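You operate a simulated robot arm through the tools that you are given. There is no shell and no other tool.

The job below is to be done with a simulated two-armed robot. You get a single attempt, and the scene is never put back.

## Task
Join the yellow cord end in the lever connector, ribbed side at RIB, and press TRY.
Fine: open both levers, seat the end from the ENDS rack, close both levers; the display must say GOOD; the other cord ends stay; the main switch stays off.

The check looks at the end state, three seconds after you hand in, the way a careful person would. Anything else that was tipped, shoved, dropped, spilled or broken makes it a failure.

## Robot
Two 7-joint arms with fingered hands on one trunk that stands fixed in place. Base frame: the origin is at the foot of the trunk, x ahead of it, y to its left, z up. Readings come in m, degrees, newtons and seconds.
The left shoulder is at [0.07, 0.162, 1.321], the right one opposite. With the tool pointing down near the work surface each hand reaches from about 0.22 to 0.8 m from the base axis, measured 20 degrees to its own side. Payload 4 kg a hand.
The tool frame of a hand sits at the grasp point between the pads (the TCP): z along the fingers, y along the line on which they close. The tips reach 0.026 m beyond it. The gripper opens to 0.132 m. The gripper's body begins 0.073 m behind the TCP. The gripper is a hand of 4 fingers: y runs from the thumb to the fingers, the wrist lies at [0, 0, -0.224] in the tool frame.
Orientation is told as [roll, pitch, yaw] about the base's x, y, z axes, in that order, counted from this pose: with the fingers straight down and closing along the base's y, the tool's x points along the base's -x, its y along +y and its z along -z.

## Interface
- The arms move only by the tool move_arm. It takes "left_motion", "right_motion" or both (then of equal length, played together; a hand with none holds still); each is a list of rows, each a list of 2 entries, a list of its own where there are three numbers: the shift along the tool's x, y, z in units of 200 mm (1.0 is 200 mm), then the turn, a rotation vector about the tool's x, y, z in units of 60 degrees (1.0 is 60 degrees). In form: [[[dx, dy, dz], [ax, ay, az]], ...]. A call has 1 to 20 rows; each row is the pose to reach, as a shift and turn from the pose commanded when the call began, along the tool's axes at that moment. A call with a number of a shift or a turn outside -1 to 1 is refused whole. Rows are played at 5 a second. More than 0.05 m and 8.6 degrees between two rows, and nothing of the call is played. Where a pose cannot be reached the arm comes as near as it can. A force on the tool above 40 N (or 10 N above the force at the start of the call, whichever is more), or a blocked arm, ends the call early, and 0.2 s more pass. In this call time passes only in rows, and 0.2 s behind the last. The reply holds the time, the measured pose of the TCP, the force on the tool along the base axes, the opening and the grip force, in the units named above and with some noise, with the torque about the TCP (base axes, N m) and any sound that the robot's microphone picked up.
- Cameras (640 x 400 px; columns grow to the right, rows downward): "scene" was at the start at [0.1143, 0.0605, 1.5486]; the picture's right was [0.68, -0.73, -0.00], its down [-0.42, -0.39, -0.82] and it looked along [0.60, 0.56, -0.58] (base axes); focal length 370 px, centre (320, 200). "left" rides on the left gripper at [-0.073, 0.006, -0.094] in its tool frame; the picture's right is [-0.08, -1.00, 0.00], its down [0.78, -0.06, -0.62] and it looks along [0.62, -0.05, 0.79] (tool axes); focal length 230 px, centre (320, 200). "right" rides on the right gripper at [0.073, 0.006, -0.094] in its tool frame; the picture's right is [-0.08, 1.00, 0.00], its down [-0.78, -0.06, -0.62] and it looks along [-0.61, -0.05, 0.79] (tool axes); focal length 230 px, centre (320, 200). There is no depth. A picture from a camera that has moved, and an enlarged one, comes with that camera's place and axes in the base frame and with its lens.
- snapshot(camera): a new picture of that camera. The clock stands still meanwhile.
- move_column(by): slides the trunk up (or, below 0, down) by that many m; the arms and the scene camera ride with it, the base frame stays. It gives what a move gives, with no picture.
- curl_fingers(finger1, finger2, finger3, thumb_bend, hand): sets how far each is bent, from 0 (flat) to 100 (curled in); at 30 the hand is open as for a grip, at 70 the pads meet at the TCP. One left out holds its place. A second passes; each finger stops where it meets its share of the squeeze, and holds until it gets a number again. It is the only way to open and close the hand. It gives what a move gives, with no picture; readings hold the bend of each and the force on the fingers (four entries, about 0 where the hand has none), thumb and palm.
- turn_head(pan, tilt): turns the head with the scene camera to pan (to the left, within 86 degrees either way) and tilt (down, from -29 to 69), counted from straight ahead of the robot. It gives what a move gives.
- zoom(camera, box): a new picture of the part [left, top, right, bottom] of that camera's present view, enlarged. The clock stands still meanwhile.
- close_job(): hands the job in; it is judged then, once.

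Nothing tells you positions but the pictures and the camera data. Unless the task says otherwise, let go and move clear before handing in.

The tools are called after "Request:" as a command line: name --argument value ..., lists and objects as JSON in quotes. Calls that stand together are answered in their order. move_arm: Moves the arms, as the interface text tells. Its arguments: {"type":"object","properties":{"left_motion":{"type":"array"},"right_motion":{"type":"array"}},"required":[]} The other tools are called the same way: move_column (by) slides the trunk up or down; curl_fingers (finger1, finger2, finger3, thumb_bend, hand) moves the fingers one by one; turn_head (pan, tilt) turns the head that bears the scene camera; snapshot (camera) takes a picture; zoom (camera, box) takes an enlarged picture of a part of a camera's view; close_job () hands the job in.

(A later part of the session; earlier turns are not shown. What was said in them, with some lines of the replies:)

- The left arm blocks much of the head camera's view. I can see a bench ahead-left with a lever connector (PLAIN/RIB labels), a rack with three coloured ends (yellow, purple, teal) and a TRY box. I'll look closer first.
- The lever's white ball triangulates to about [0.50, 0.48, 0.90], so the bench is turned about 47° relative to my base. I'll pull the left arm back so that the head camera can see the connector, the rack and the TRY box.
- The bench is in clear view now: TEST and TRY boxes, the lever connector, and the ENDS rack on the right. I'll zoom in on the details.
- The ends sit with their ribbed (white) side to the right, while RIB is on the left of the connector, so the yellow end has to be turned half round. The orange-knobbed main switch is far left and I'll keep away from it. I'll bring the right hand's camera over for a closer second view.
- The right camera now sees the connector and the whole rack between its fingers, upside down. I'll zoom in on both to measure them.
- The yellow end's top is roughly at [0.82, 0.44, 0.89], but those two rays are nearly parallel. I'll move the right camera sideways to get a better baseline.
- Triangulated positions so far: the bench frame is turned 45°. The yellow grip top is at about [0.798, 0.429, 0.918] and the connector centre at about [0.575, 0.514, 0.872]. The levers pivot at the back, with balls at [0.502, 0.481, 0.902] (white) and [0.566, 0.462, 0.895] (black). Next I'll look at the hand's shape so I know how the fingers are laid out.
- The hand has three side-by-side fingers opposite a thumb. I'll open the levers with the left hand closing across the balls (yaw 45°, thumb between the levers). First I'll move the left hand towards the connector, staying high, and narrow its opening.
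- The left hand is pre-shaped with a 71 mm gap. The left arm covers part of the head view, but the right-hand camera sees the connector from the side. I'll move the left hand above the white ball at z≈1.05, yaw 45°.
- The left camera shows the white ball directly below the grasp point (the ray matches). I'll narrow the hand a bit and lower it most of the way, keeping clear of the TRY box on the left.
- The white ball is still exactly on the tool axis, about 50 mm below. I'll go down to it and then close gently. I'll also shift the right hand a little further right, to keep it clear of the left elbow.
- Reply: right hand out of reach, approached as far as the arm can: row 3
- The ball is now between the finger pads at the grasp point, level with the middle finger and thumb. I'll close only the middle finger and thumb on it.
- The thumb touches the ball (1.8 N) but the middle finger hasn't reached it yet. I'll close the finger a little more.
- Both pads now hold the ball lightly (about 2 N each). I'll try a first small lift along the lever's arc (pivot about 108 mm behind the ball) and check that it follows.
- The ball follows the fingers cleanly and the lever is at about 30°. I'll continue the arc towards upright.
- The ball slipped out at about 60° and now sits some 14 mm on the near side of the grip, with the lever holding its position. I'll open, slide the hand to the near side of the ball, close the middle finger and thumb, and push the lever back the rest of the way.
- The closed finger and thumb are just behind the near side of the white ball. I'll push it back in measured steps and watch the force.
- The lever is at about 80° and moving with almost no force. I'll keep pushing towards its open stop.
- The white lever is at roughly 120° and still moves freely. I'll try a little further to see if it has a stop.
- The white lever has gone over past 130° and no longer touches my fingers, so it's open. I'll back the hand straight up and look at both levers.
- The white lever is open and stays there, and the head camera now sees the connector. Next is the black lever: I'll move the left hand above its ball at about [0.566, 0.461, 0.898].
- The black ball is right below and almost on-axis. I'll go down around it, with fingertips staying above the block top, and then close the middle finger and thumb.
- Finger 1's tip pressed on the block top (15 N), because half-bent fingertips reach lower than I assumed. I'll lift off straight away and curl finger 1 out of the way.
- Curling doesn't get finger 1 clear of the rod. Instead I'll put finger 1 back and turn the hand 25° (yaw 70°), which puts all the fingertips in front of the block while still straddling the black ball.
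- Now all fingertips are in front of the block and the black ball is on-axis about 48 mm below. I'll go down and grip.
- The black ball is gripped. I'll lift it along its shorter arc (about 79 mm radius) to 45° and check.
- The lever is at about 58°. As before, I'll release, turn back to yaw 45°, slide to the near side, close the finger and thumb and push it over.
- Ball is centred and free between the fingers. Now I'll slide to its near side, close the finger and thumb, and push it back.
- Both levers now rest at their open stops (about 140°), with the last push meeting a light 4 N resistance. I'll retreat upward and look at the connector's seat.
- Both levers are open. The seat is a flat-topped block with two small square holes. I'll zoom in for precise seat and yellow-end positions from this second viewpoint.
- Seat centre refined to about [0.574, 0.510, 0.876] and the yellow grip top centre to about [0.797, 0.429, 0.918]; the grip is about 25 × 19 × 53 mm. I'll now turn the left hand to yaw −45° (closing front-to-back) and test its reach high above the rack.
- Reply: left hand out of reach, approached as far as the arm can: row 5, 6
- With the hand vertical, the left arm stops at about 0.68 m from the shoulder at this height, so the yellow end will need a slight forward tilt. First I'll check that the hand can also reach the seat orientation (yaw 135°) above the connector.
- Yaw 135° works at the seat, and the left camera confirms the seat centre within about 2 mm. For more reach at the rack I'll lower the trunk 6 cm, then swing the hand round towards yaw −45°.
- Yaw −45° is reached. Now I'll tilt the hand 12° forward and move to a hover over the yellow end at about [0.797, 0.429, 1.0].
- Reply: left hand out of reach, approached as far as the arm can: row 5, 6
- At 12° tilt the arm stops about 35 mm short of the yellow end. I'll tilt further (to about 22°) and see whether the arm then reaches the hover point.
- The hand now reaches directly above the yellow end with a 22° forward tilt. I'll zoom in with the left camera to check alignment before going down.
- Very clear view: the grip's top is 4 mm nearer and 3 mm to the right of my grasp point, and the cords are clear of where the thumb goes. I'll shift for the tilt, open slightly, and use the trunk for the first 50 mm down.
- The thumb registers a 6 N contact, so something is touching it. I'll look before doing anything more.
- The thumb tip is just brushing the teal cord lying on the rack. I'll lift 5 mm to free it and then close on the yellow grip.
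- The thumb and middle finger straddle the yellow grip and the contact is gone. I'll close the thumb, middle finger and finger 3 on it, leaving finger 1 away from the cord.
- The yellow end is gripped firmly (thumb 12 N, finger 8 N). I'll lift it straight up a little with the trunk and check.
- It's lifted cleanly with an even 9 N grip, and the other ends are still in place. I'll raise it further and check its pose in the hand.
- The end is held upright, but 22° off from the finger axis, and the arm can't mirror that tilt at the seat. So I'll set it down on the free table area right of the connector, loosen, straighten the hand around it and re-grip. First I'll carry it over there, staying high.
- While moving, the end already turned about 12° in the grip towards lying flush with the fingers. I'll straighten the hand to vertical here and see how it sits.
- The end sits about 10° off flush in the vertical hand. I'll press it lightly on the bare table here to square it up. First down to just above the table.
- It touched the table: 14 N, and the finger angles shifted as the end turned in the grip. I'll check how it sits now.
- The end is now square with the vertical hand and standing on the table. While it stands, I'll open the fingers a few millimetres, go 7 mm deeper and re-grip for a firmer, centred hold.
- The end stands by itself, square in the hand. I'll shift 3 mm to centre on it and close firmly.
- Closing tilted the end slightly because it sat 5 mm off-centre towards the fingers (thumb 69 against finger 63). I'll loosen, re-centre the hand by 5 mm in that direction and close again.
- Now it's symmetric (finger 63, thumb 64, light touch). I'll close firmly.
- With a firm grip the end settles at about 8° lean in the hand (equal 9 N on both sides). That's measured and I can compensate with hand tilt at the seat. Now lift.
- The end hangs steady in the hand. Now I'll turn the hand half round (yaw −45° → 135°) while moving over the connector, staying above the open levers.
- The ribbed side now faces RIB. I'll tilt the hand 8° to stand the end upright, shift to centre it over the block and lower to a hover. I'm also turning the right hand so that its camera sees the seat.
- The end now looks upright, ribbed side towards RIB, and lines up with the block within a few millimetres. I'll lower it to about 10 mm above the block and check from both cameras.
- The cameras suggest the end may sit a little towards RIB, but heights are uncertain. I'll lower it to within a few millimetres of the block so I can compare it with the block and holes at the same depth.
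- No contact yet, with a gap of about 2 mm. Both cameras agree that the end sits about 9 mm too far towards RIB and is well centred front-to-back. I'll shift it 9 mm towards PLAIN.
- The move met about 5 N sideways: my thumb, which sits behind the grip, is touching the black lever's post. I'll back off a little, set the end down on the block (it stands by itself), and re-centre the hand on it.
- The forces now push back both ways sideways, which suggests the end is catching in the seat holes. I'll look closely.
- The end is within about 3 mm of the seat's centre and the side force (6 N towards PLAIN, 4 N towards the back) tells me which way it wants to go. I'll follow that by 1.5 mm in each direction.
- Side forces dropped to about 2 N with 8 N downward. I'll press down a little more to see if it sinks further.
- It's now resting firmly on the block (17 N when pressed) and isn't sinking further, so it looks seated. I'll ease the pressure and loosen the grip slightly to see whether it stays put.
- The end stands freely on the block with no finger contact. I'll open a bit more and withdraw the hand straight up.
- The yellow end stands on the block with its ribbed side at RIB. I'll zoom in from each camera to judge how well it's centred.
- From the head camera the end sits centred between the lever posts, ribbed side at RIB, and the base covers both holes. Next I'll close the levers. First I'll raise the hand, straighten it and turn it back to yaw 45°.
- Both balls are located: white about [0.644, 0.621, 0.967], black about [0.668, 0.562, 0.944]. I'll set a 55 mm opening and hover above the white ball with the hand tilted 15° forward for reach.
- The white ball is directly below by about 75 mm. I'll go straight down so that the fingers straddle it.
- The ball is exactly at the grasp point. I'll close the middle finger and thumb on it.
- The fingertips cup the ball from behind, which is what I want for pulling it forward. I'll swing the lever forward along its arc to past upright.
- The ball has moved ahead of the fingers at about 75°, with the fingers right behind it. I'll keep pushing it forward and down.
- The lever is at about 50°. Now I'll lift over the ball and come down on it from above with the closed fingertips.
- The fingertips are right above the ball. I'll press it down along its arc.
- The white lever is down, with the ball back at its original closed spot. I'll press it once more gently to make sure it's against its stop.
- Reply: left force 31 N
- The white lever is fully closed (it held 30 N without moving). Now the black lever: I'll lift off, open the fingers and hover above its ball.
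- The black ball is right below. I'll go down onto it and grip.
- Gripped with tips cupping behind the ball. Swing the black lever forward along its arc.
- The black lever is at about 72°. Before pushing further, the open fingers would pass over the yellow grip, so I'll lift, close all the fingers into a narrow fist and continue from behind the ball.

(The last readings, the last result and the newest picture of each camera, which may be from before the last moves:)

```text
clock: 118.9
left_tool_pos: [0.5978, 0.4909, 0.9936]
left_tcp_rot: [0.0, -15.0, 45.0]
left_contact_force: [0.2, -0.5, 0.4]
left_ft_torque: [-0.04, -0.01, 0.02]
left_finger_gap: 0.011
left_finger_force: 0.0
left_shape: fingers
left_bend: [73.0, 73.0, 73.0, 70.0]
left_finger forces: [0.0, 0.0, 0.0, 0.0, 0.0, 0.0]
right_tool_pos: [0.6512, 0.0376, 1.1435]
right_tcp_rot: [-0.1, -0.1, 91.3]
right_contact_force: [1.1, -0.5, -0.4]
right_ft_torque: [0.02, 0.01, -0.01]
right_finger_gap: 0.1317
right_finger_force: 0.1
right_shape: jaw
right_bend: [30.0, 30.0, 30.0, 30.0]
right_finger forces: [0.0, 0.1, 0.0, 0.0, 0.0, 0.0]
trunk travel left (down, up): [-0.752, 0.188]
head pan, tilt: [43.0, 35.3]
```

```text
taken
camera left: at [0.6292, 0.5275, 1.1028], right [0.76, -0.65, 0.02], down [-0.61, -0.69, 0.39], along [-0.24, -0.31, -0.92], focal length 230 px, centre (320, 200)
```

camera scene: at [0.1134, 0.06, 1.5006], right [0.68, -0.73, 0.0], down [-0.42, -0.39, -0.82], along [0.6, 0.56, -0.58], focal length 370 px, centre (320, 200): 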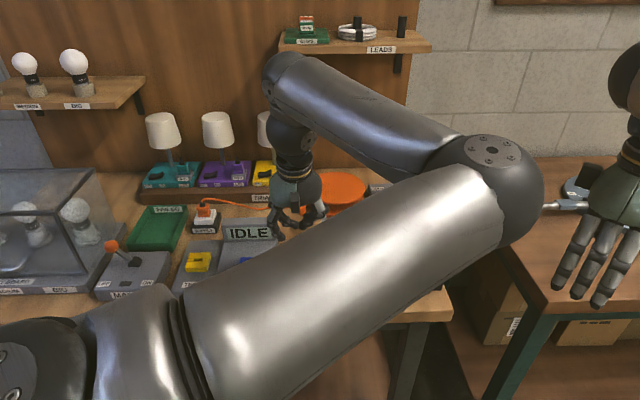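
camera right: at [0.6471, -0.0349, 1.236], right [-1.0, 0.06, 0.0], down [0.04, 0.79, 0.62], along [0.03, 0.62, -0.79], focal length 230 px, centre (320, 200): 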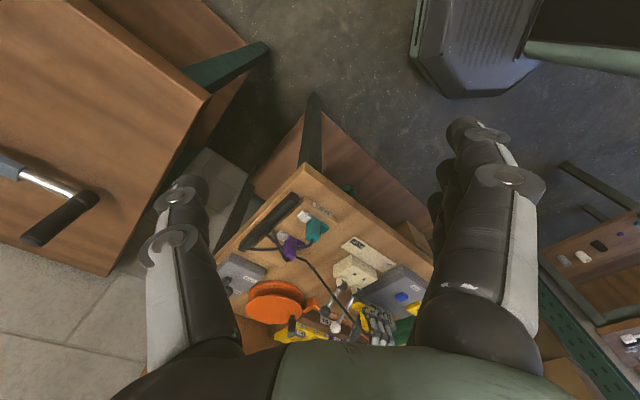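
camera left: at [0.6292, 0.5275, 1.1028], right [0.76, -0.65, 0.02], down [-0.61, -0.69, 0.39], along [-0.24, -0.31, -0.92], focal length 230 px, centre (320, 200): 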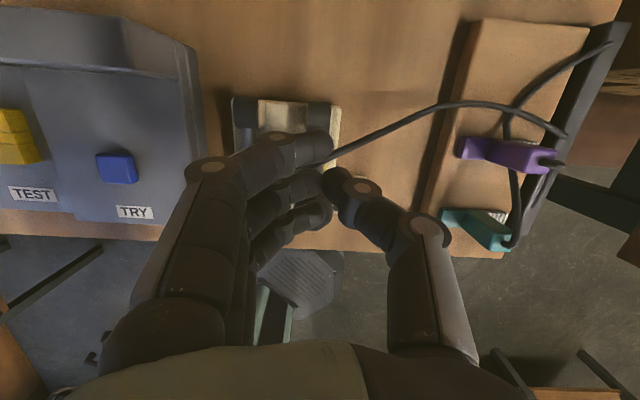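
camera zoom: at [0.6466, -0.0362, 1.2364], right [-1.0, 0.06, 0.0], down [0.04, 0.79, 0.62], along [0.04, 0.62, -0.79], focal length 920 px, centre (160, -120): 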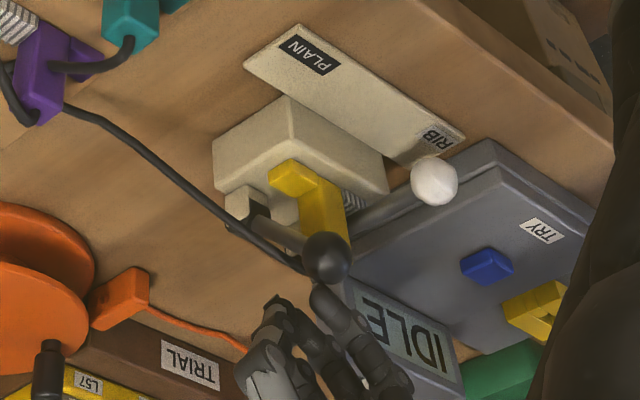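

The black lever is at about 43°. Now press it down from above with the closed fingertips.

Request:
move_arm --left_motion '[[[-0.013, 0, -0.048], [0, 0, 0]], [[0.1105, 0, -0.071], [0, 0, 0]], [[0.1255, 0, -0.015], [0, 0, 0]], [[0.1525, 0, 0.007], [0, 0, 0]], [[0.1795, 0, 0.0295], [0, 0, 0]], [[0.202, 0, 0.056], [0, 0, 0]], [[0.224, 0, 0.083], [0, 0, 0]]]'

Request:
zoom --camera "right" --box '[310, 230, 410, 330]'

Request:
snapshot --camera "left"

```text
clock: 120.5
left_tool_pos: [0.5703, 0.4641, 0.964]
left_tcp_rot: [-0.1, -15.0, 45.0]
left_contact_force: [-0.2, 0.5, 0.5]
left_ft_torque: [-0.03, 0.02, 0.02]
left_finger_gap: 0.011
left_finger_force: 0.0
left_shape: fingers
left_bend: [73.0, 73.0, 73.0, 70.0]
left_finger forces: [0.0, 0.0, 0.0, 0.1, 0.0, 0.0]
right_tool_pos: [0.6524, 0.0372, 1.1443]
right_tcp_rot: [0.0, -0.2, 91.2]
right_contact_force: [0.5, -0.7, 0.2]
right_ft_torque: [-0.03, 0.01, 0.0]
right_finger_gap: 0.1321
right_finger_force: 0.0
right_shape: jaw
right_bend: [30.0, 30.0, 30.0, 30.0]
right_finger forces: [0.0, 0.0, 0.0, 0.1, 0.1, 0.1]
trunk travel left (down, up): [-0.752, 0.188]
head pan, tilt: [43.0, 35.3]
```

```text
4.00 times, centred on (360, 280) of right
camera zoom: at [0.6469, -0.0358, 1.2362], right [-1.0, 0.06, 0.0], down [0.04, 0.79, 0.62], along [0.04, 0.62, -0.79], focal length 920 px, centre (160, -120)
```

zoom: 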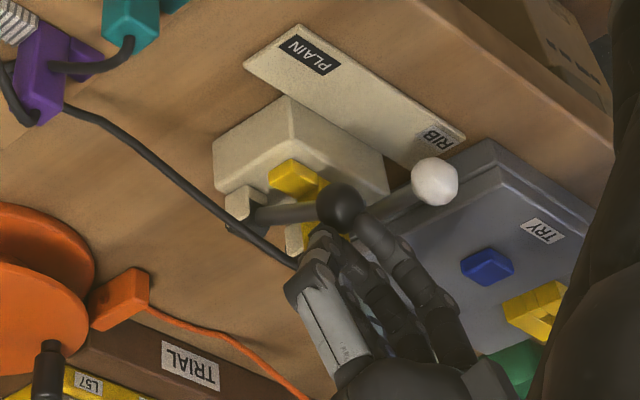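

```text
taken
camera left: at [0.6013, 0.5015, 1.0737], right [0.76, -0.65, 0.02], down [-0.61, -0.69, 0.39], along [-0.24, -0.31, -0.92], focal length 230 px, centre (320, 200)
```

left: 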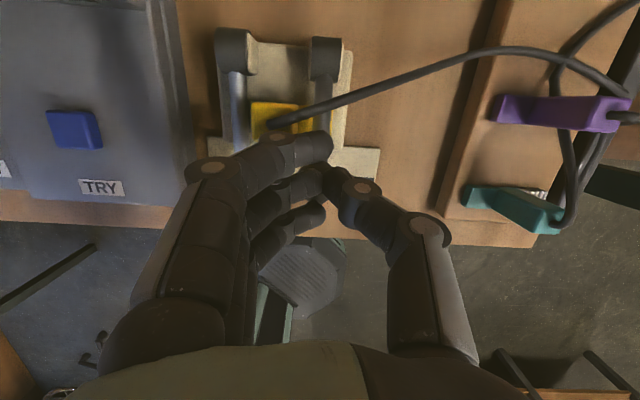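

Request:
move_arm --left_motion '[[[0.0175, 0, 0.03], [0, 0, 0]], [[0.035, 0, 0.0605], [0, 0, 0]], [[0.044, 0, 0.083], [0, 0, 0]], [[0.0525, 0, 0.106], [0, 0, 0]]]'

Request:
zoom --camera "right" --box '[310, 230, 410, 330]'

```text
clock: 121.5
left_tool_pos: [0.5689, 0.4614, 0.9417]
left_tcp_rot: [0.0, -15.0, 45.0]
left_contact_force: [-0.1, 0.2, 1.2]
left_ft_torque: [0.07, -0.02, -0.01]
left_finger_gap: 0.0108
left_finger_force: 0.7
left_shape: fingers
left_bend: [74.0, 73.0, 73.0, 70.0]
left_finger forces: [1.6, 0.0, 0.0, 0.0, 0.0, 0.1]
right_tool_pos: [0.6505, 0.0377, 1.1429]
right_tcp_rot: [0.0, 0.0, 91.2]
right_contact_force: [-0.2, 0.0, 0.1]
right_ft_torque: [0.03, -0.03, 0.02]
right_finger_gap: 0.1315
right_finger_force: 0.0
right_shape: jaw
right_bend: [30.0, 30.0, 30.0, 30.0]
right_finger forces: [0.0, 0.0, 0.0, 0.0, 0.0, 0.0]
trunk travel left (down, up): [-0.752, 0.188]
head pan, tilt: [43.0, 35.3]
```

```text
4.00 times, centred on (360, 280) of right
camera zoom: at [0.6467, -0.0362, 1.2364], right [-1.0, 0.06, 0.0], down [0.04, 0.79, 0.62], along [0.04, 0.62, -0.79], focal length 920 px, centre (160, -120)
```

zoom: 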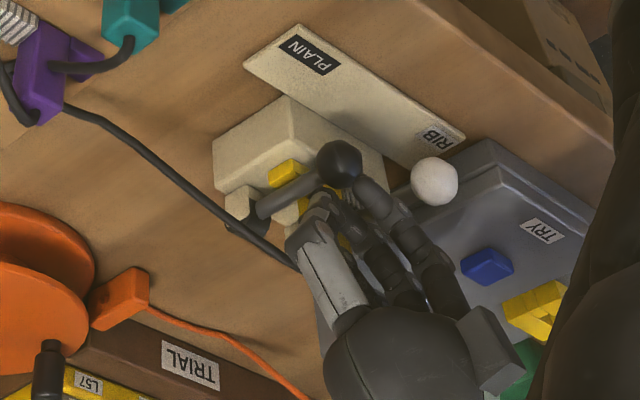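

Request:
move_arm --left_motion '[[[0.004, 0, 0.0155], [0, 0, 0]], [[0.008, 0, 0.031], [0, 0, 0]]]'

Request:
zoom --camera "right" --box '[310, 230, 410, 330]'

```text
clock: 122.1
left_tool_pos: [0.5665, 0.4593, 0.937]
left_tcp_rot: [0.0, -15.1, 45.0]
left_contact_force: [-5.3, -6.5, 12.9]
left_ft_torque: [0.42, -0.13, 0.12]
left_finger_gap: 0.0096
left_finger_force: 7.7
left_shape: fingers
left_bend: [75.0, 73.0, 73.0, 70.0]
left_finger forces: [14.5, 0.0, 0.1, 0.0, 0.0, 0.0]
right_tool_pos: [0.6491, 0.0354, 1.145]
right_tcp_rot: [-0.2, -0.2, 91.1]
right_contact_force: [-0.3, -1.0, 1.0]
right_ft_torque: [0.0, -0.02, -0.01]
right_finger_gap: 0.1321
right_finger_force: 0.0
right_shape: jaw
right_bend: [30.0, 30.0, 30.0, 30.0]
right_finger forces: [0.0, 0.0, 0.0, 0.1, 0.0, 0.0]
trunk travel left (down, up): [-0.752, 0.188]
head pan, tilt: [43.0, 35.3]
```

```text
4.00 times, centred on (360, 280) of right
camera zoom: at [0.6443, -0.038, 1.2378], right [-1.0, 0.06, 0.0], down [0.04, 0.78, 0.62], along [0.04, 0.62, -0.79], focal length 920 px, centre (160, -120)
```

zoom: 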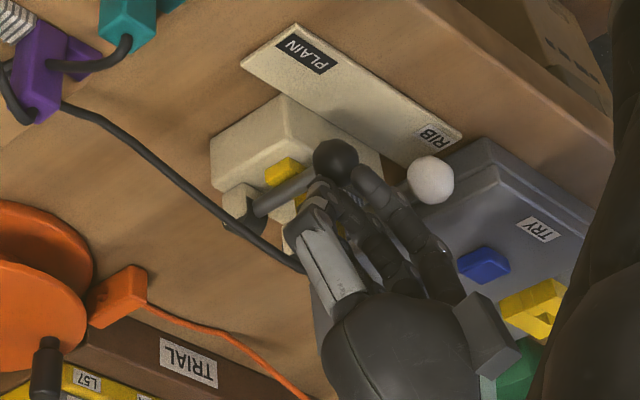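

Finger 1 is pressing on something near the yellow grip, so I'll back off upward right away and inspect.

Request:
move_arm --left_motion '[[[0.0, 0, -0.1], [0, 0, 0]], [[-0.03, 0, -0.3], [0, 0, 0]], [[-0.08, 0, -0.5], [0, 0, 0]]]'

Request:
zoom --camera "right" --box '[320, 230, 400, 310]'

Request:
zoom --camera "left" --box '[180, 10, 380, 200]'

Request:
snapshot --camera "scene"

```text
clock: 122.9
left_tool_pos: [0.5602, 0.4545, 1.035]
left_tcp_rot: [0.0, -14.8, 44.8]
left_contact_force: [-0.8, 0.6, -0.2]
left_ft_torque: [0.02, 0.0, -0.02]
left_finger_gap: 0.0108
left_finger_force: 0.2
left_shape: fingers
left_bend: [73.0, 73.0, 73.0, 70.0]
left_finger forces: [0.0, 0.0, 0.0, 0.0, 0.0, 0.0]
right_tool_pos: [0.651, 0.0376, 1.1436]
right_tcp_rot: [-0.1, -0.1, 91.2]
right_contact_force: [-0.1, 0.2, -0.4]
right_ft_torque: [0.01, 0.0, 0.01]
right_finger_gap: 0.132
right_finger_force: 0.1
right_shape: jaw
right_bend: [30.0, 30.0, 30.0, 30.0]
right_finger forces: [0.1, 0.0, 0.0, 0.1, 0.1, 0.0]
trunk travel left (down, up): [-0.752, 0.188]
head pan, tilt: [43.0, 35.3]
```

```text
5.00 times, centred on (360, 270) of right
camera zoom: at [0.6462, -0.0358, 1.2365], right [-1.0, 0.06, 0.0], down [0.04, 0.79, 0.62], along [0.04, 0.62, -0.79], focal length 1150 px, centre (120, -150)
```

zoom: 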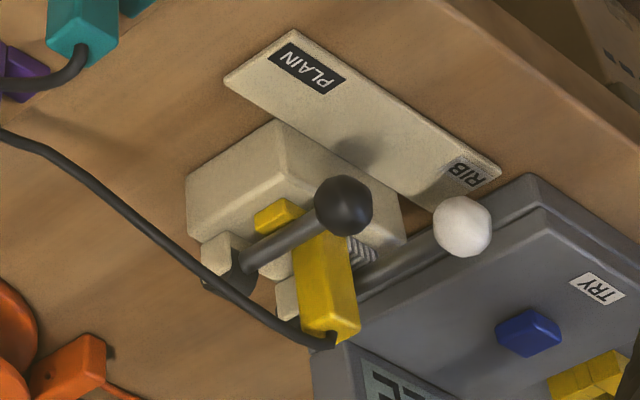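

```text
2.11 times, centred on (280, 105) of left
camera zoom: at [0.591, 0.4905, 1.1451], right [0.76, -0.65, 0.02], down [-0.61, -0.69, 0.39], along [-0.24, -0.31, -0.92], focal length 484 px, centre (404, 400)
```

zoom: 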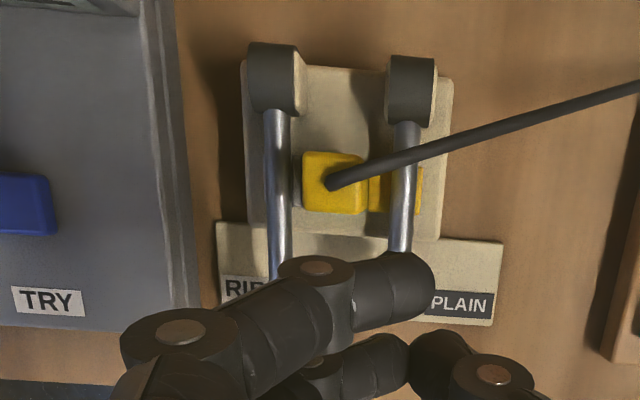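

```text
taken
camera scene: at [0.1135, 0.0603, 1.5005], right [0.68, -0.73, 0.0], down [-0.42, -0.39, -0.82], along [0.6, 0.56, -0.58], focal length 370 px, centre (320, 200)
```

scene: 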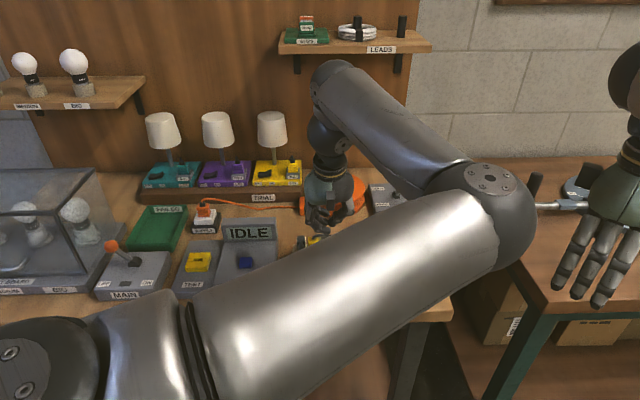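

Both levers lie closed over the two feet, with the yellow grip standing squarely between them. I'll verify the black lever against its stop by pressing directly on top of its ball, a little further forward this time.

Request:
move_arm --left_motion '[[[0.05, 0, 0.15], [0, 0, 0]], [[0.1, 0, 0.3], [0, 0, 0]], [[0.144, 0, 0.4425], [0, 0, 0]]]'

Request:
move_arm --left_motion '[[[0.005, 0, 0.0193], [0, 0, 0]]]'

Request:
move_arm --left_motion '[[[0.005, 0, 0.0193], [0, 0, 0]]]'

Request:
zoom --camera "right" --box '[320, 230, 400, 310]'

```text
clock: 123.7
left_tool_pos: [0.5583, 0.4526, 0.9417]
left_tcp_rot: [0.0, -14.9, 45.1]
left_contact_force: [0.1, -0.9, -0.6]
left_ft_torque: [0.0, -0.02, -0.02]
left_finger_gap: 0.0108
left_finger_force: 0.0
left_shape: fingers
left_bend: [73.0, 73.0, 73.0, 70.0]
left_finger forces: [0.0, 0.1, 0.0, 0.0, 0.1, 0.1]
right_tool_pos: [0.651, 0.0377, 1.1428]
right_tcp_rot: [0.0, 0.0, 91.2]
right_contact_force: [1.1, 0.4, 0.9]
right_ft_torque: [0.04, 0.0, 0.01]
right_finger_gap: 0.1321
right_finger_force: 0.0
right_shape: jaw
right_bend: [30.0, 30.0, 30.0, 30.0]
right_finger forces: [0.0, 0.1, 0.0, 0.0, 0.1, 0.0]
trunk travel left (down, up): [-0.752, 0.188]
head pan, tilt: [43.0, 35.3]
```

```text
clock: 124.1
left_tool_pos: [0.5574, 0.4505, 0.9378]
left_tcp_rot: [0.0, -15.0, 45.1]
left_contact_force: [0.5, 0.3, -0.8]
left_ft_torque: [-0.01, -0.05, -0.02]
left_finger_gap: 0.0108
left_finger_force: 0.0
left_shape: fingers
left_bend: [73.0, 73.0, 73.0, 70.0]
left_finger forces: [0.0, 0.0, 0.0, 0.0, 0.0, 0.0]
right_tool_pos: [0.6513, 0.0363, 1.1424]
right_tcp_rot: [0.0, 0.0, 91.3]
right_contact_force: [0.6, 0.2, 0.8]
right_ft_torque: [-0.02, 0.01, -0.01]
right_finger_gap: 0.1319
right_finger_force: 0.0
right_shape: jaw
right_bend: [30.0, 30.0, 30.0, 30.0]
right_finger forces: [0.0, 0.1, 0.0, 0.0, 0.0, 0.0]
trunk travel left (down, up): [-0.752, 0.188]
head pan, tilt: [43.0, 35.3]
```

```text
clock: 124.5
left_tool_pos: [0.5577, 0.4509, 0.935]
left_tcp_rot: [0.0, -15.1, 45.1]
left_contact_force: [-0.8, 0.7, 1.2]
left_ft_torque: [-0.03, 0.01, 0.04]
left_finger_gap: 0.0108
left_finger_force: 0.0
left_shape: fingers
left_bend: [73.0, 73.0, 73.0, 70.0]
left_finger forces: [0.0, 0.1, 0.1, 0.0, 0.0, 0.0]
right_tool_pos: [0.6519, 0.0371, 1.1427]
right_tcp_rot: [0.0, -0.1, 91.2]
right_contact_force: [-0.7, -0.5, -0.3]
right_ft_torque: [-0.02, -0.03, -0.02]
right_finger_gap: 0.1317
right_finger_force: 0.2
right_shape: jaw
right_bend: [30.0, 30.0, 30.0, 30.0]
right_finger forces: [0.0, 0.0, 0.0, 0.0, 0.1, 0.0]
trunk travel left (down, up): [-0.752, 0.188]
head pan, tilt: [43.0, 35.3]
```

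```text
5.00 times, centred on (360, 270) of right
camera zoom: at [0.6466, -0.0358, 1.2364], right [-1.0, 0.06, 0.0], down [0.04, 0.79, 0.62], along [0.04, 0.62, -0.79], focal length 1150 px, centre (120, -150)
```

zoom: 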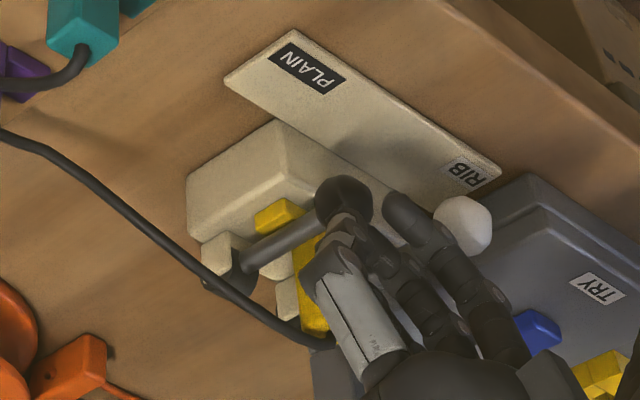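

Request:
move_arm --left_motion '[[[0.005, 0, 0.0193], [0, 0, 0]]]'

Request:
move_arm --left_motion '[[[0.004, 0, 0.0155], [0, 0, 0]]]'

Request:
zoom --camera "right" --box '[320, 230, 400, 310]'

```text
clock: 124.9
left_tool_pos: [0.5573, 0.4509, 0.9328]
left_tcp_rot: [0.0, -15.3, 45.1]
left_contact_force: [-3.7, 1.0, 10.8]
left_ft_torque: [0.12, 0.04, 0.04]
left_finger_gap: 0.0108
left_finger_force: 5.9
left_shape: fingers
left_bend: [73.0, 74.0, 73.0, 70.0]
left_finger forces: [0.0, 13.3, 0.0, 0.1, 0.0, 0.0]
right_tool_pos: [0.6498, 0.0375, 1.144]
right_tcp_rot: [-0.1, -0.1, 91.3]
right_contact_force: [-1.0, -0.4, 0.7]
right_ft_torque: [0.04, 0.0, 0.0]
right_finger_gap: 0.1318
right_finger_force: 0.1
right_shape: jaw
right_bend: [30.0, 30.0, 30.0, 30.0]
right_finger forces: [0.1, 0.0, 0.0, 0.0, 0.0, 0.1]
trunk travel left (down, up): [-0.752, 0.188]
head pan, tilt: [43.0, 35.3]
```

```text
clock: 125.3
left_tool_pos: [0.5557, 0.4501, 0.9298]
left_tcp_rot: [-0.1, -15.4, 45.0]
left_contact_force: [-3.8, 2.0, 21.2]
left_ft_torque: [0.26, -0.13, 0.02]
left_finger_gap: 0.0111
left_finger_force: 10.1
left_shape: fingers
left_bend: [73.0, 75.0, 73.0, 71.0]
left_finger forces: [0.0, 20.0, 0.0, 0.0, 0.1, 0.1]
right_tool_pos: [0.6475, 0.0355, 1.1447]
right_tcp_rot: [-0.2, 0.0, 91.2]
right_contact_force: [0.0, 0.5, 0.2]
right_ft_torque: [0.02, -0.01, 0.0]
right_finger_gap: 0.1319
right_finger_force: 0.0
right_shape: jaw
right_bend: [30.0, 30.0, 30.0, 30.0]
right_finger forces: [0.0, 0.0, 0.0, 0.0, 0.0, 0.0]
trunk travel left (down, up): [-0.752, 0.188]
head pan, tilt: [43.0, 35.3]
```

```text
5.00 times, centred on (360, 270) of right
camera zoom: at [0.6437, -0.0372, 1.2382], right [-1.0, 0.06, 0.0], down [0.04, 0.78, 0.62], along [0.04, 0.62, -0.79], focal length 1150 px, centre (120, -150)
```

zoom: 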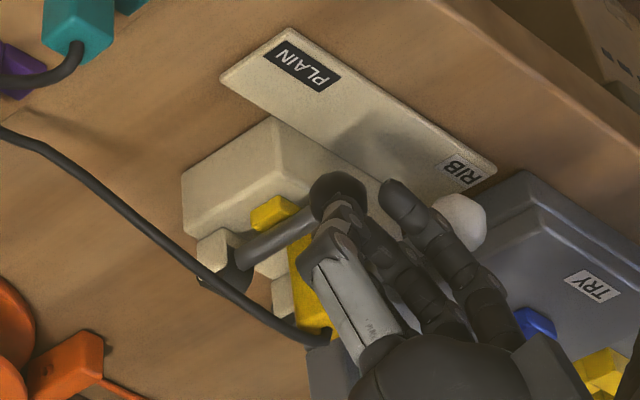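

The black lever holds firm at 21 N, so both levers are closed. Now I'll lift clear, straighten the hand and go to the TRY button, which I place at about [0.448, 0.610, 0.881].

Request:
move_arm --left_motion '[[[-0.045, 0, -0.17], [0, 0, 0]], [[-0.09, 0, -0.34], [0, 0, 0]], [[-0.135, 0, -0.5], [0, 0.125, 0]], [[-0.181, 0, -0.676], [0, 0.25, 0]]]'

Request:
curl_fingers --hand "left" --finger1 100 --finger2 73 --finger3 100 --thumb_bend 71

Request:
snapshot --camera "left"

Request:
snapshot --camera "scene"

```text
clock: 126.3
left_tool_pos: [0.5577, 0.4496, 1.067]
left_tcp_rot: [0.0, 0.2, 44.9]
left_contact_force: [-1.5, -1.0, 0.4]
left_ft_torque: [-0.03, -0.02, 0.02]
left_finger_gap: 0.0113
left_finger_force: 0.1
left_shape: fingers
left_bend: [73.0, 73.0, 73.0, 70.0]
left_finger forces: [0.0, 0.0, 0.0, 0.0, 0.0, 0.1]
right_tool_pos: [0.651, 0.0386, 1.1427]
right_tcp_rot: [-0.1, 0.0, 91.2]
right_contact_force: [0.2, 0.7, 0.3]
right_ft_torque: [0.01, -0.01, -0.02]
right_finger_gap: 0.1317
right_finger_force: 0.0
right_shape: jaw
right_bend: [30.0, 30.0, 30.0, 30.0]
right_finger forces: [0.0, 0.0, 0.0, 0.1, 0.0, 0.0]
trunk travel left (down, up): [-0.752, 0.188]
head pan, tilt: [43.0, 35.3]
```

```text
clock: 127.3
left_tool_pos: [0.5582, 0.4492, 1.0663]
left_tcp_rot: [0.1, -0.1, 44.9]
left_contact_force: [-0.1, 0.0, 0.0]
left_ft_torque: [-0.02, -0.01, -0.01]
left_finger_gap: 0.0388
left_finger_force: 0.0
left_shape: fingers
left_bend: [100.0, 73.0, 100.0, 70.0]
left_finger forces: [0.0, 0.1, 0.0, 0.0, 0.1, 0.1]
right_tool_pos: [0.6515, 0.0387, 1.1424]
right_tcp_rot: [0.0, -0.1, 91.2]
right_contact_force: [-0.9, -0.4, 0.2]
right_ft_torque: [0.01, -0.02, -0.04]
right_finger_gap: 0.1319
right_finger_force: 0.0
right_shape: jaw
right_bend: [30.0, 30.0, 30.0, 30.0]
right_finger forces: [0.0, 0.1, 0.1, 0.0, 0.1, 0.0]
trunk travel left (down, up): [-0.752, 0.188]
head pan, tilt: [43.0, 35.3]
```

```text
taken
camera left: at [0.6081, 0.5046, 1.1605], right [0.76, -0.65, 0.0], down [-0.51, -0.6, 0.62], along [-0.4, -0.47, -0.79], focal length 230 px, centre (320, 200)
```

left: 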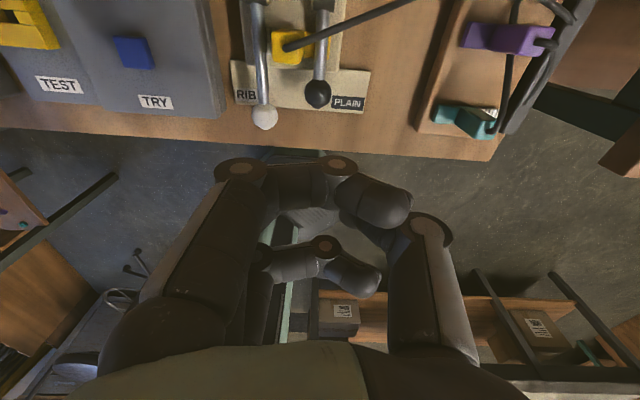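

```text
taken
camera scene: at [0.1145, 0.0606, 1.5005], right [0.68, -0.73, 0.0], down [-0.42, -0.39, -0.82], along [0.6, 0.56, -0.58], focal length 370 px, centre (320, 200)
```

scene: 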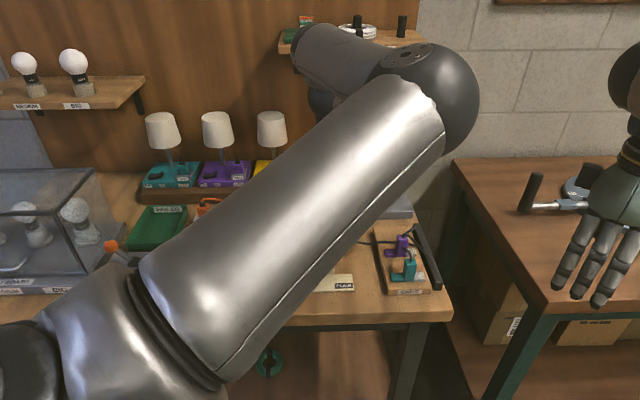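

Request:
move_arm --left_motion '[[[-0.035, 0.192, 0], [0, 0, 0]], [[-0.07, 0.384, 0], [0, 0, 0]], [[-0.104, 0.576, 0.05], [0, 0, 0]], [[-0.139, 0.768, 0.15], [0, 0, 0]], [[-0.1735, 0.96, 0.25], [0, 0, 0]], [[-0.1735, 0.96, 0.3315], [0, 0, 0]]]'

Request:
snapshot --camera "left"

Request:
snapshot --camera "scene"

```text
clock: 128.7
left_tool_pos: [0.4469, 0.6111, 1.0016]
left_tcp_rot: [0.1, 0.0, 45.0]
left_contact_force: [0.5, 0.2, -0.1]
left_ft_torque: [-0.01, 0.03, 0.0]
left_finger_gap: 0.0387
left_finger_force: 0.1
left_shape: fingers
left_bend: [100.0, 73.0, 100.0, 70.0]
left_finger forces: [0.0, 0.0, 0.1, 0.0, 0.0, 0.1]
right_tool_pos: [0.6518, 0.0371, 1.1434]
right_tcp_rot: [0.1, 0.0, 91.2]
right_contact_force: [-0.7, 0.8, -0.9]
right_ft_torque: [0.0, 0.0, 0.01]
right_finger_gap: 0.1318
right_finger_force: 0.0
right_shape: jaw
right_bend: [30.0, 30.0, 30.0, 30.0]
right_finger forces: [0.0, 0.1, 0.0, 0.1, 0.0, 0.0]
trunk travel left (down, up): [-0.752, 0.188]
head pan, tilt: [43.0, 35.3]
```

```text
taken
camera left: at [0.4963, 0.6662, 1.0943], right [0.76, -0.65, 0.0], down [-0.51, -0.6, 0.62], along [-0.4, -0.47, -0.79], focal length 230 px, centre (320, 200)
```

left: 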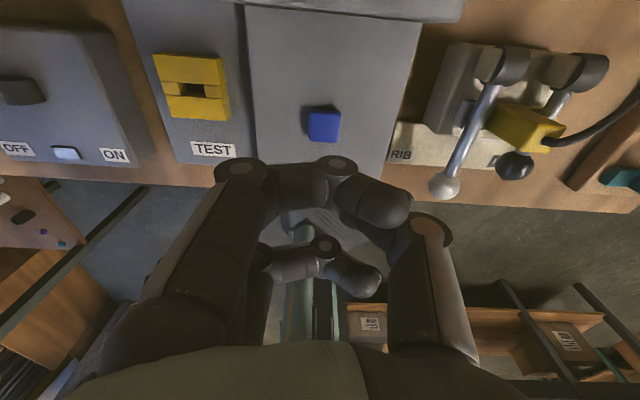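

```text
taken
camera scene: at [0.1151, 0.0596, 1.5006], right [0.68, -0.73, 0.0], down [-0.42, -0.39, -0.82], along [0.6, 0.56, -0.58], focal length 370 px, centre (320, 200)
```

scene: 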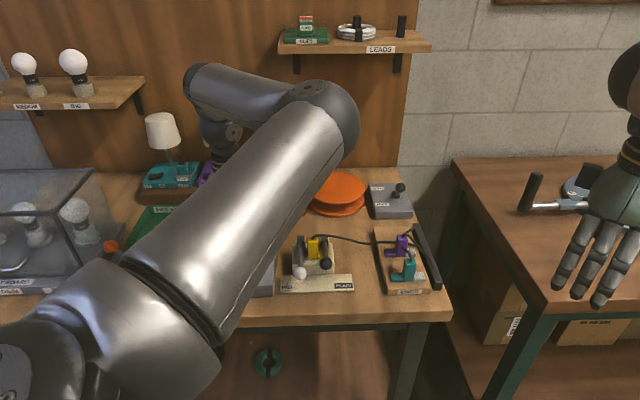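

The TRY button is right below the fingertips. First a quick check of the connector from the head camera.

Request:
zoom --camera "scene" --box '[275, 220, 365, 300]'

Request:
zoom --camera "scene" --box '[365, 180, 455, 300]'

```text
5.00 times, centred on (320, 260) of scene
camera zoom: at [0.1151, 0.0596, 1.5006], right [0.68, -0.73, 0.0], down [-0.42, -0.39, -0.82], along [0.6, 0.56, -0.58], focal length 1849 px, centre (320, -100)
```

zoom: 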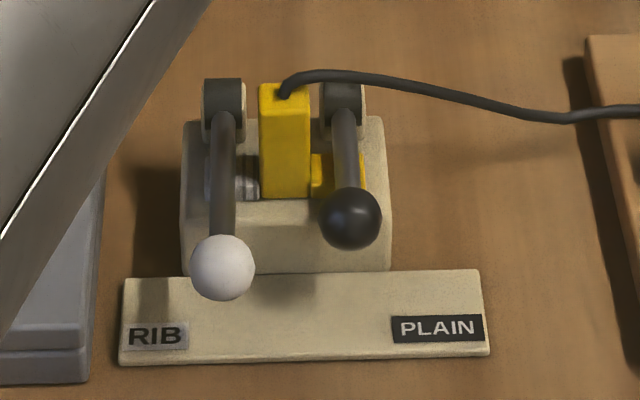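

```text
3.33 times, centred on (410, 240) of scene
camera zoom: at [0.1151, 0.0596, 1.5006], right [0.68, -0.73, 0.0], down [-0.42, -0.39, -0.82], along [0.6, 0.56, -0.58], focal length 1233 px, centre (20, 67)
```

zoom: 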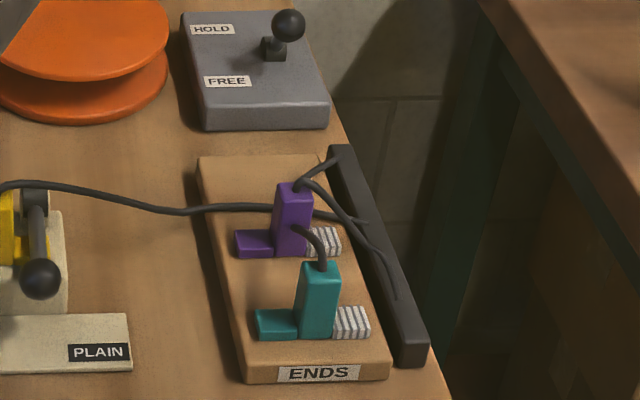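

The connector is closed on the yellow end as required, and purple and teal are still in the rack. Now I'll press TRY.

Request:
move_arm --left_motion '[[[0, 0, 0.15], [0, 0, 0]], [[0, 0, 0.3], [0, 0, 0]], [[0, 0, 0.42], [0, 0, 0]]]'

Request:
move_arm --left_motion '[[[0, 0, 0.02], [0, 0, 0]], [[0, 0, 0.04], [0, 0, 0]]]'

Request:
snapshot --camera "left"

```text
clock: 129.5
left_tool_pos: [0.4469, 0.6101, 0.917]
left_tcp_rot: [-0.1, -0.1, 45.1]
left_contact_force: [0.8, -0.3, 1.7]
left_ft_torque: [0.0, -0.04, 0.03]
left_finger_gap: 0.0387
left_finger_force: 0.0
left_shape: fingers
left_bend: [100.0, 73.0, 100.0, 70.0]
left_finger forces: [0.0, 0.1, 0.0, 0.0, 0.1, 0.1]
right_tool_pos: [0.6506, 0.0378, 1.1439]
right_tcp_rot: [-0.1, -0.1, 91.1]
right_contact_force: [0.2, 0.3, -1.1]
right_ft_torque: [-0.01, -0.01, 0.02]
right_finger_gap: 0.1321
right_finger_force: 0.0
right_shape: jaw
right_bend: [30.0, 30.0, 30.0, 30.0]
right_finger forces: [0.0, 0.0, 0.1, 0.0, 0.0, 0.0]
trunk travel left (down, up): [-0.752, 0.188]
head pan, tilt: [43.0, 35.3]
heard: click
```

```text
clock: 130.1
left_tool_pos: [0.4463, 0.6093, 0.9118]
left_tcp_rot: [0.0, -0.3, 45.0]
left_contact_force: [4.9, 0.0, 17.4]
left_ft_torque: [-0.15, -0.22, 0.04]
left_finger_gap: 0.0382
left_finger_force: 10.6
left_shape: fingers
left_bend: [100.0, 73.0, 100.0, 71.0]
left_finger forces: [0.1, 0.1, 0.0, 0.1, 20.7, 0.0]
right_tool_pos: [0.6511, 0.0349, 1.1444]
right_tcp_rot: [0.0, -0.1, 91.2]
right_contact_force: [0.2, -1.0, -0.1]
right_ft_torque: [0.0, 0.03, -0.01]
right_finger_gap: 0.1319
right_finger_force: 0.0
right_shape: jaw
right_bend: [30.0, 30.0, 30.0, 30.0]
right_finger forces: [0.1, 0.1, 0.1, 0.1, 0.1, 0.0]
trunk travel left (down, up): [-0.752, 0.188]
head pan, tilt: [43.0, 35.3]
```

```text
taken
camera left: at [0.4964, 0.6644, 1.0063], right [0.76, -0.65, 0.0], down [-0.51, -0.6, 0.61], along [-0.4, -0.47, -0.79], focal length 230 px, centre (320, 200)
```

left: 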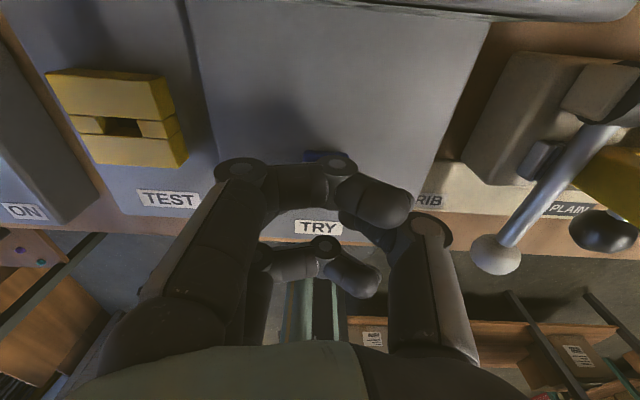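

I heard a click as the button went down. I'll lift off and read the display.

Request:
move_arm --left_motion '[[[0, 0, -0.12], [0, 0, 0]], [[0, 0, -0.3], [0, 0, 0]], [[0, 0, -0.5], [0, 0, 0]], [[0, 0, -0.7], [0, 0, 0]]]'

Request:
snapshot --camera "left"

Request:
snapshot --camera "right"

Request:
zoom --camera "right" --box '[310, 230, 420, 340]'

```text
clock: 131.1
left_tool_pos: [0.4467, 0.6098, 1.0481]
left_tcp_rot: [0.0, 0.0, 45.0]
left_contact_force: [0.8, -0.5, 0.2]
left_ft_torque: [0.0, 0.0, 0.0]
left_finger_gap: 0.0387
left_finger_force: 0.0
left_shape: fingers
left_bend: [100.0, 73.0, 100.0, 70.0]
left_finger forces: [0.0, 0.1, 0.1, 0.0, 0.0, 0.0]
right_tool_pos: [0.6491, 0.0378, 1.144]
right_tcp_rot: [-0.1, -0.1, 91.1]
right_contact_force: [-0.7, 0.0, -0.2]
right_ft_torque: [0.0, -0.01, -0.02]
right_finger_gap: 0.1316
right_finger_force: 0.2
right_shape: jaw
right_bend: [30.0, 30.0, 30.0, 30.0]
right_finger forces: [0.0, 0.1, 0.0, 0.0, 0.1, 0.0]
trunk travel left (down, up): [-0.752, 0.188]
head pan, tilt: [43.0, 35.3]
```

```text
taken
camera left: at [0.4963, 0.6649, 1.1423], right [0.76, -0.65, 0.0], down [-0.51, -0.6, 0.62], along [-0.4, -0.47, -0.79], focal length 230 px, centre (320, 200)
```

left: 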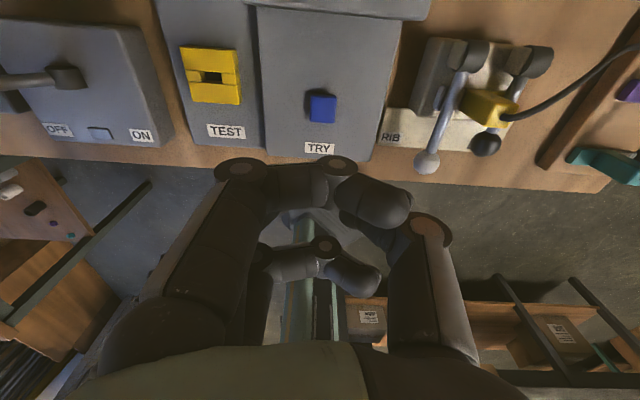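

```text
taken
camera right: at [0.6461, -0.0361, 1.2366], right [-1.0, 0.06, 0.0], down [0.04, 0.79, 0.62], along [0.04, 0.62, -0.79], focal length 230 px, centre (320, 200)
```

right: 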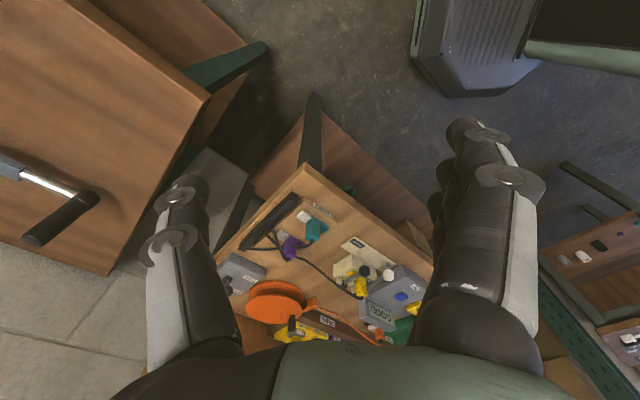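

```text
3.64 times, centred on (365, 285) of right
camera zoom: at [0.6461, -0.0361, 1.2366], right [-1.0, 0.06, 0.0], down [0.04, 0.79, 0.62], along [0.04, 0.62, -0.79], focal length 837 px, centre (156, -109)
```

zoom: 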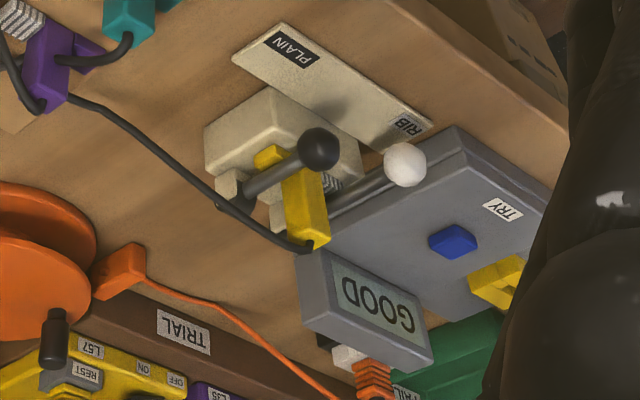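

The display reads GOOD. I'll raise the left hand well clear, look at the whole bench once more, and check the main switch and the other ends.

Request:
move_arm --left_motion '[[[0, 0, -0.2], [0, 0, 0]], [[0, 0, -0.4], [0, 0, 0]], [[0, 0, -0.6], [0, 0, 0]], [[0, 0, -0.75], [0, 0, 0]]]'

Request:
move_arm --left_motion '[[[0.2, 0.05, 0], [0, 0, 0.1]], [[0.4, 0.1, 0], [0, 0, 0.2]], [[0.6, 0.15, 0], [0, 0, 0.3]], [[0.75, 0.2, 0], [0, 0, 0.4]]]'

Request:
snapshot --camera "scene"

Request:
snapshot --camera "left"

```text
clock: 132.1
left_tool_pos: [0.4441, 0.6131, 1.1995]
left_tcp_rot: [0.0, 0.0, 45.0]
left_contact_force: [-0.9, -0.8, 0.1]
left_ft_torque: [-0.02, -0.03, 0.04]
left_finger_gap: 0.0387
left_finger_force: 0.1
left_shape: fingers
left_bend: [100.0, 73.0, 100.0, 70.0]
left_finger forces: [0.0, 0.0, 0.1, 0.0, 0.0, 0.1]
right_tool_pos: [0.649, 0.0366, 1.144]
right_tcp_rot: [-0.1, -0.1, 91.3]
right_contact_force: [-0.5, 0.2, 0.3]
right_ft_torque: [-0.01, -0.01, 0.02]
right_finger_gap: 0.132
right_finger_force: 0.0
right_shape: jaw
right_bend: [30.0, 30.0, 30.0, 30.0]
right_finger forces: [0.1, 0.0, 0.1, 0.1, 0.0, 0.0]
trunk travel left (down, up): [-0.752, 0.188]
head pan, tilt: [43.0, 35.3]
```

```text
clock: 133.1
left_tool_pos: [0.3112, 0.5324, 1.1981]
left_tcp_rot: [0.0, -0.1, 20.9]
left_contact_force: [0.6, 0.2, 0.0]
left_ft_torque: [0.02, -0.03, -0.02]
left_finger_gap: 0.0388
left_finger_force: 0.1
left_shape: fingers
left_bend: [100.0, 73.0, 100.0, 70.0]
left_finger forces: [0.0, 0.1, 0.0, 0.0, 0.0, 0.1]
right_tool_pos: [0.6506, 0.0369, 1.1435]
right_tcp_rot: [-0.1, 0.0, 91.2]
right_contact_force: [-0.1, 0.0, 0.2]
right_ft_torque: [0.02, -0.04, 0.02]
right_finger_gap: 0.1319
right_finger_force: 0.0
right_shape: jaw
right_bend: [30.0, 30.0, 30.0, 30.0]
right_finger forces: [0.1, 0.0, 0.1, 0.0, 0.0, 0.1]
trunk travel left (down, up): [-0.752, 0.188]
head pan, tilt: [43.0, 35.3]
```

```text
taken
camera scene: at [0.1134, 0.0593, 1.5007], right [0.68, -0.73, 0.0], down [-0.42, -0.39, -0.82], along [0.6, 0.56, -0.58], focal length 370 px, centre (320, 200)
```

scene: 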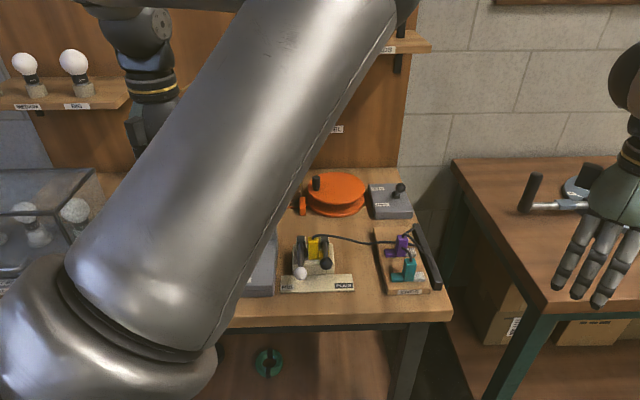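

```text
taken
camera left: at [0.3791, 0.5636, 1.2924], right [0.43, -0.9, 0.0], down [-0.71, -0.34, 0.62], along [-0.56, -0.26, -0.79], focal length 230 px, centre (320, 200)
```

left: 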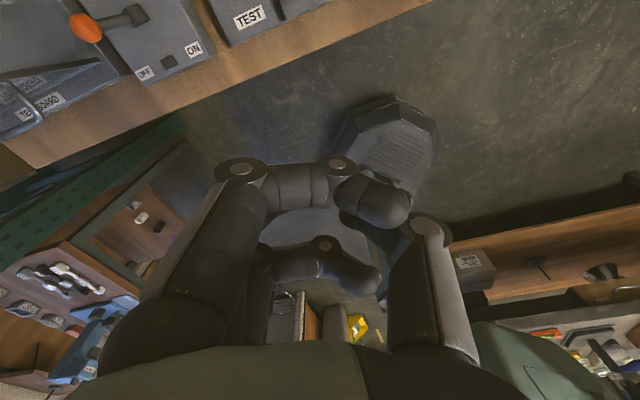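

Everything is clear. One last look at the display and the connector before handing in.

Request:
zoom --camera "right" --box '[230, 190, 430, 345]'

Request:
zoom --camera "left" --box '[0, 0, 280, 180]'

```text
2.58 times, centred on (330, 268) of right
camera zoom: at [0.6461, -0.0366, 1.2366], right [-1.0, 0.06, 0.0], down [0.04, 0.78, 0.62], along [0.04, 0.62, -0.79], focal length 594 px, centre (294, 26)
```

zoom: 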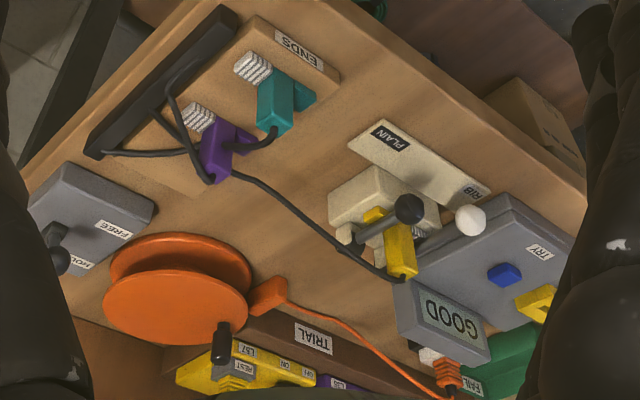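

```text
2.22 times, centred on (140, 90) of left
camera zoom: at [0.3791, 0.5636, 1.2924], right [0.43, -0.9, 0.0], down [-0.71, -0.34, 0.62], along [-0.56, -0.26, -0.79], focal length 511 px, centre (720, 444)
```

zoom: 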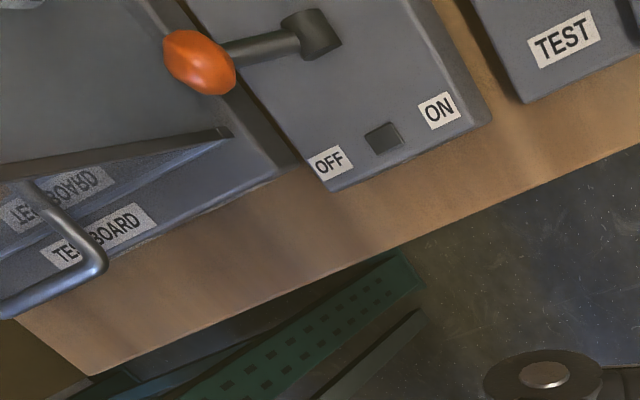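

The display still reads GOOD and both levers are closed over the yellow end, with its ribbed side at RIB. The purple and teal ends are still in the rack, the main switch leans to OFF, and both hands are clear. I'm handing in.

Request:
close_job

```text
The job is handed in.
```

The yellow cord end is joined in the lever connector with its ribbed side at RIB. Both levers are closed, and pressing TRY gave **GOOD** on the display. I have handed the job in; it has not come back with a verdict.

- **Other ends:** the purple and teal ends stayed in the ENDS rack.
- **Main switch:** I never touched it, and it is still at OFF.
- **Levers:** I pressed each closed lever to check it. White held about 30 N and black about 21 N without moving.
- **Contacts along the way:**
  - Finger 1 pressed on the connector block with about 15 N while I was opening the black lever.
  - My thumb met about 6 N beside the teal cord at the rack.
  - My thumb met about 5 N while seating the end, probably against the black lever's post.
  - Finger 1 pressed with about 15 N near the yellow grip while I was closing the black lever.

  I saw nothing out of place in the pictures after these.
- **Regrip:** I stood the yellow end on bare table once to straighten it in the hand before seating it.
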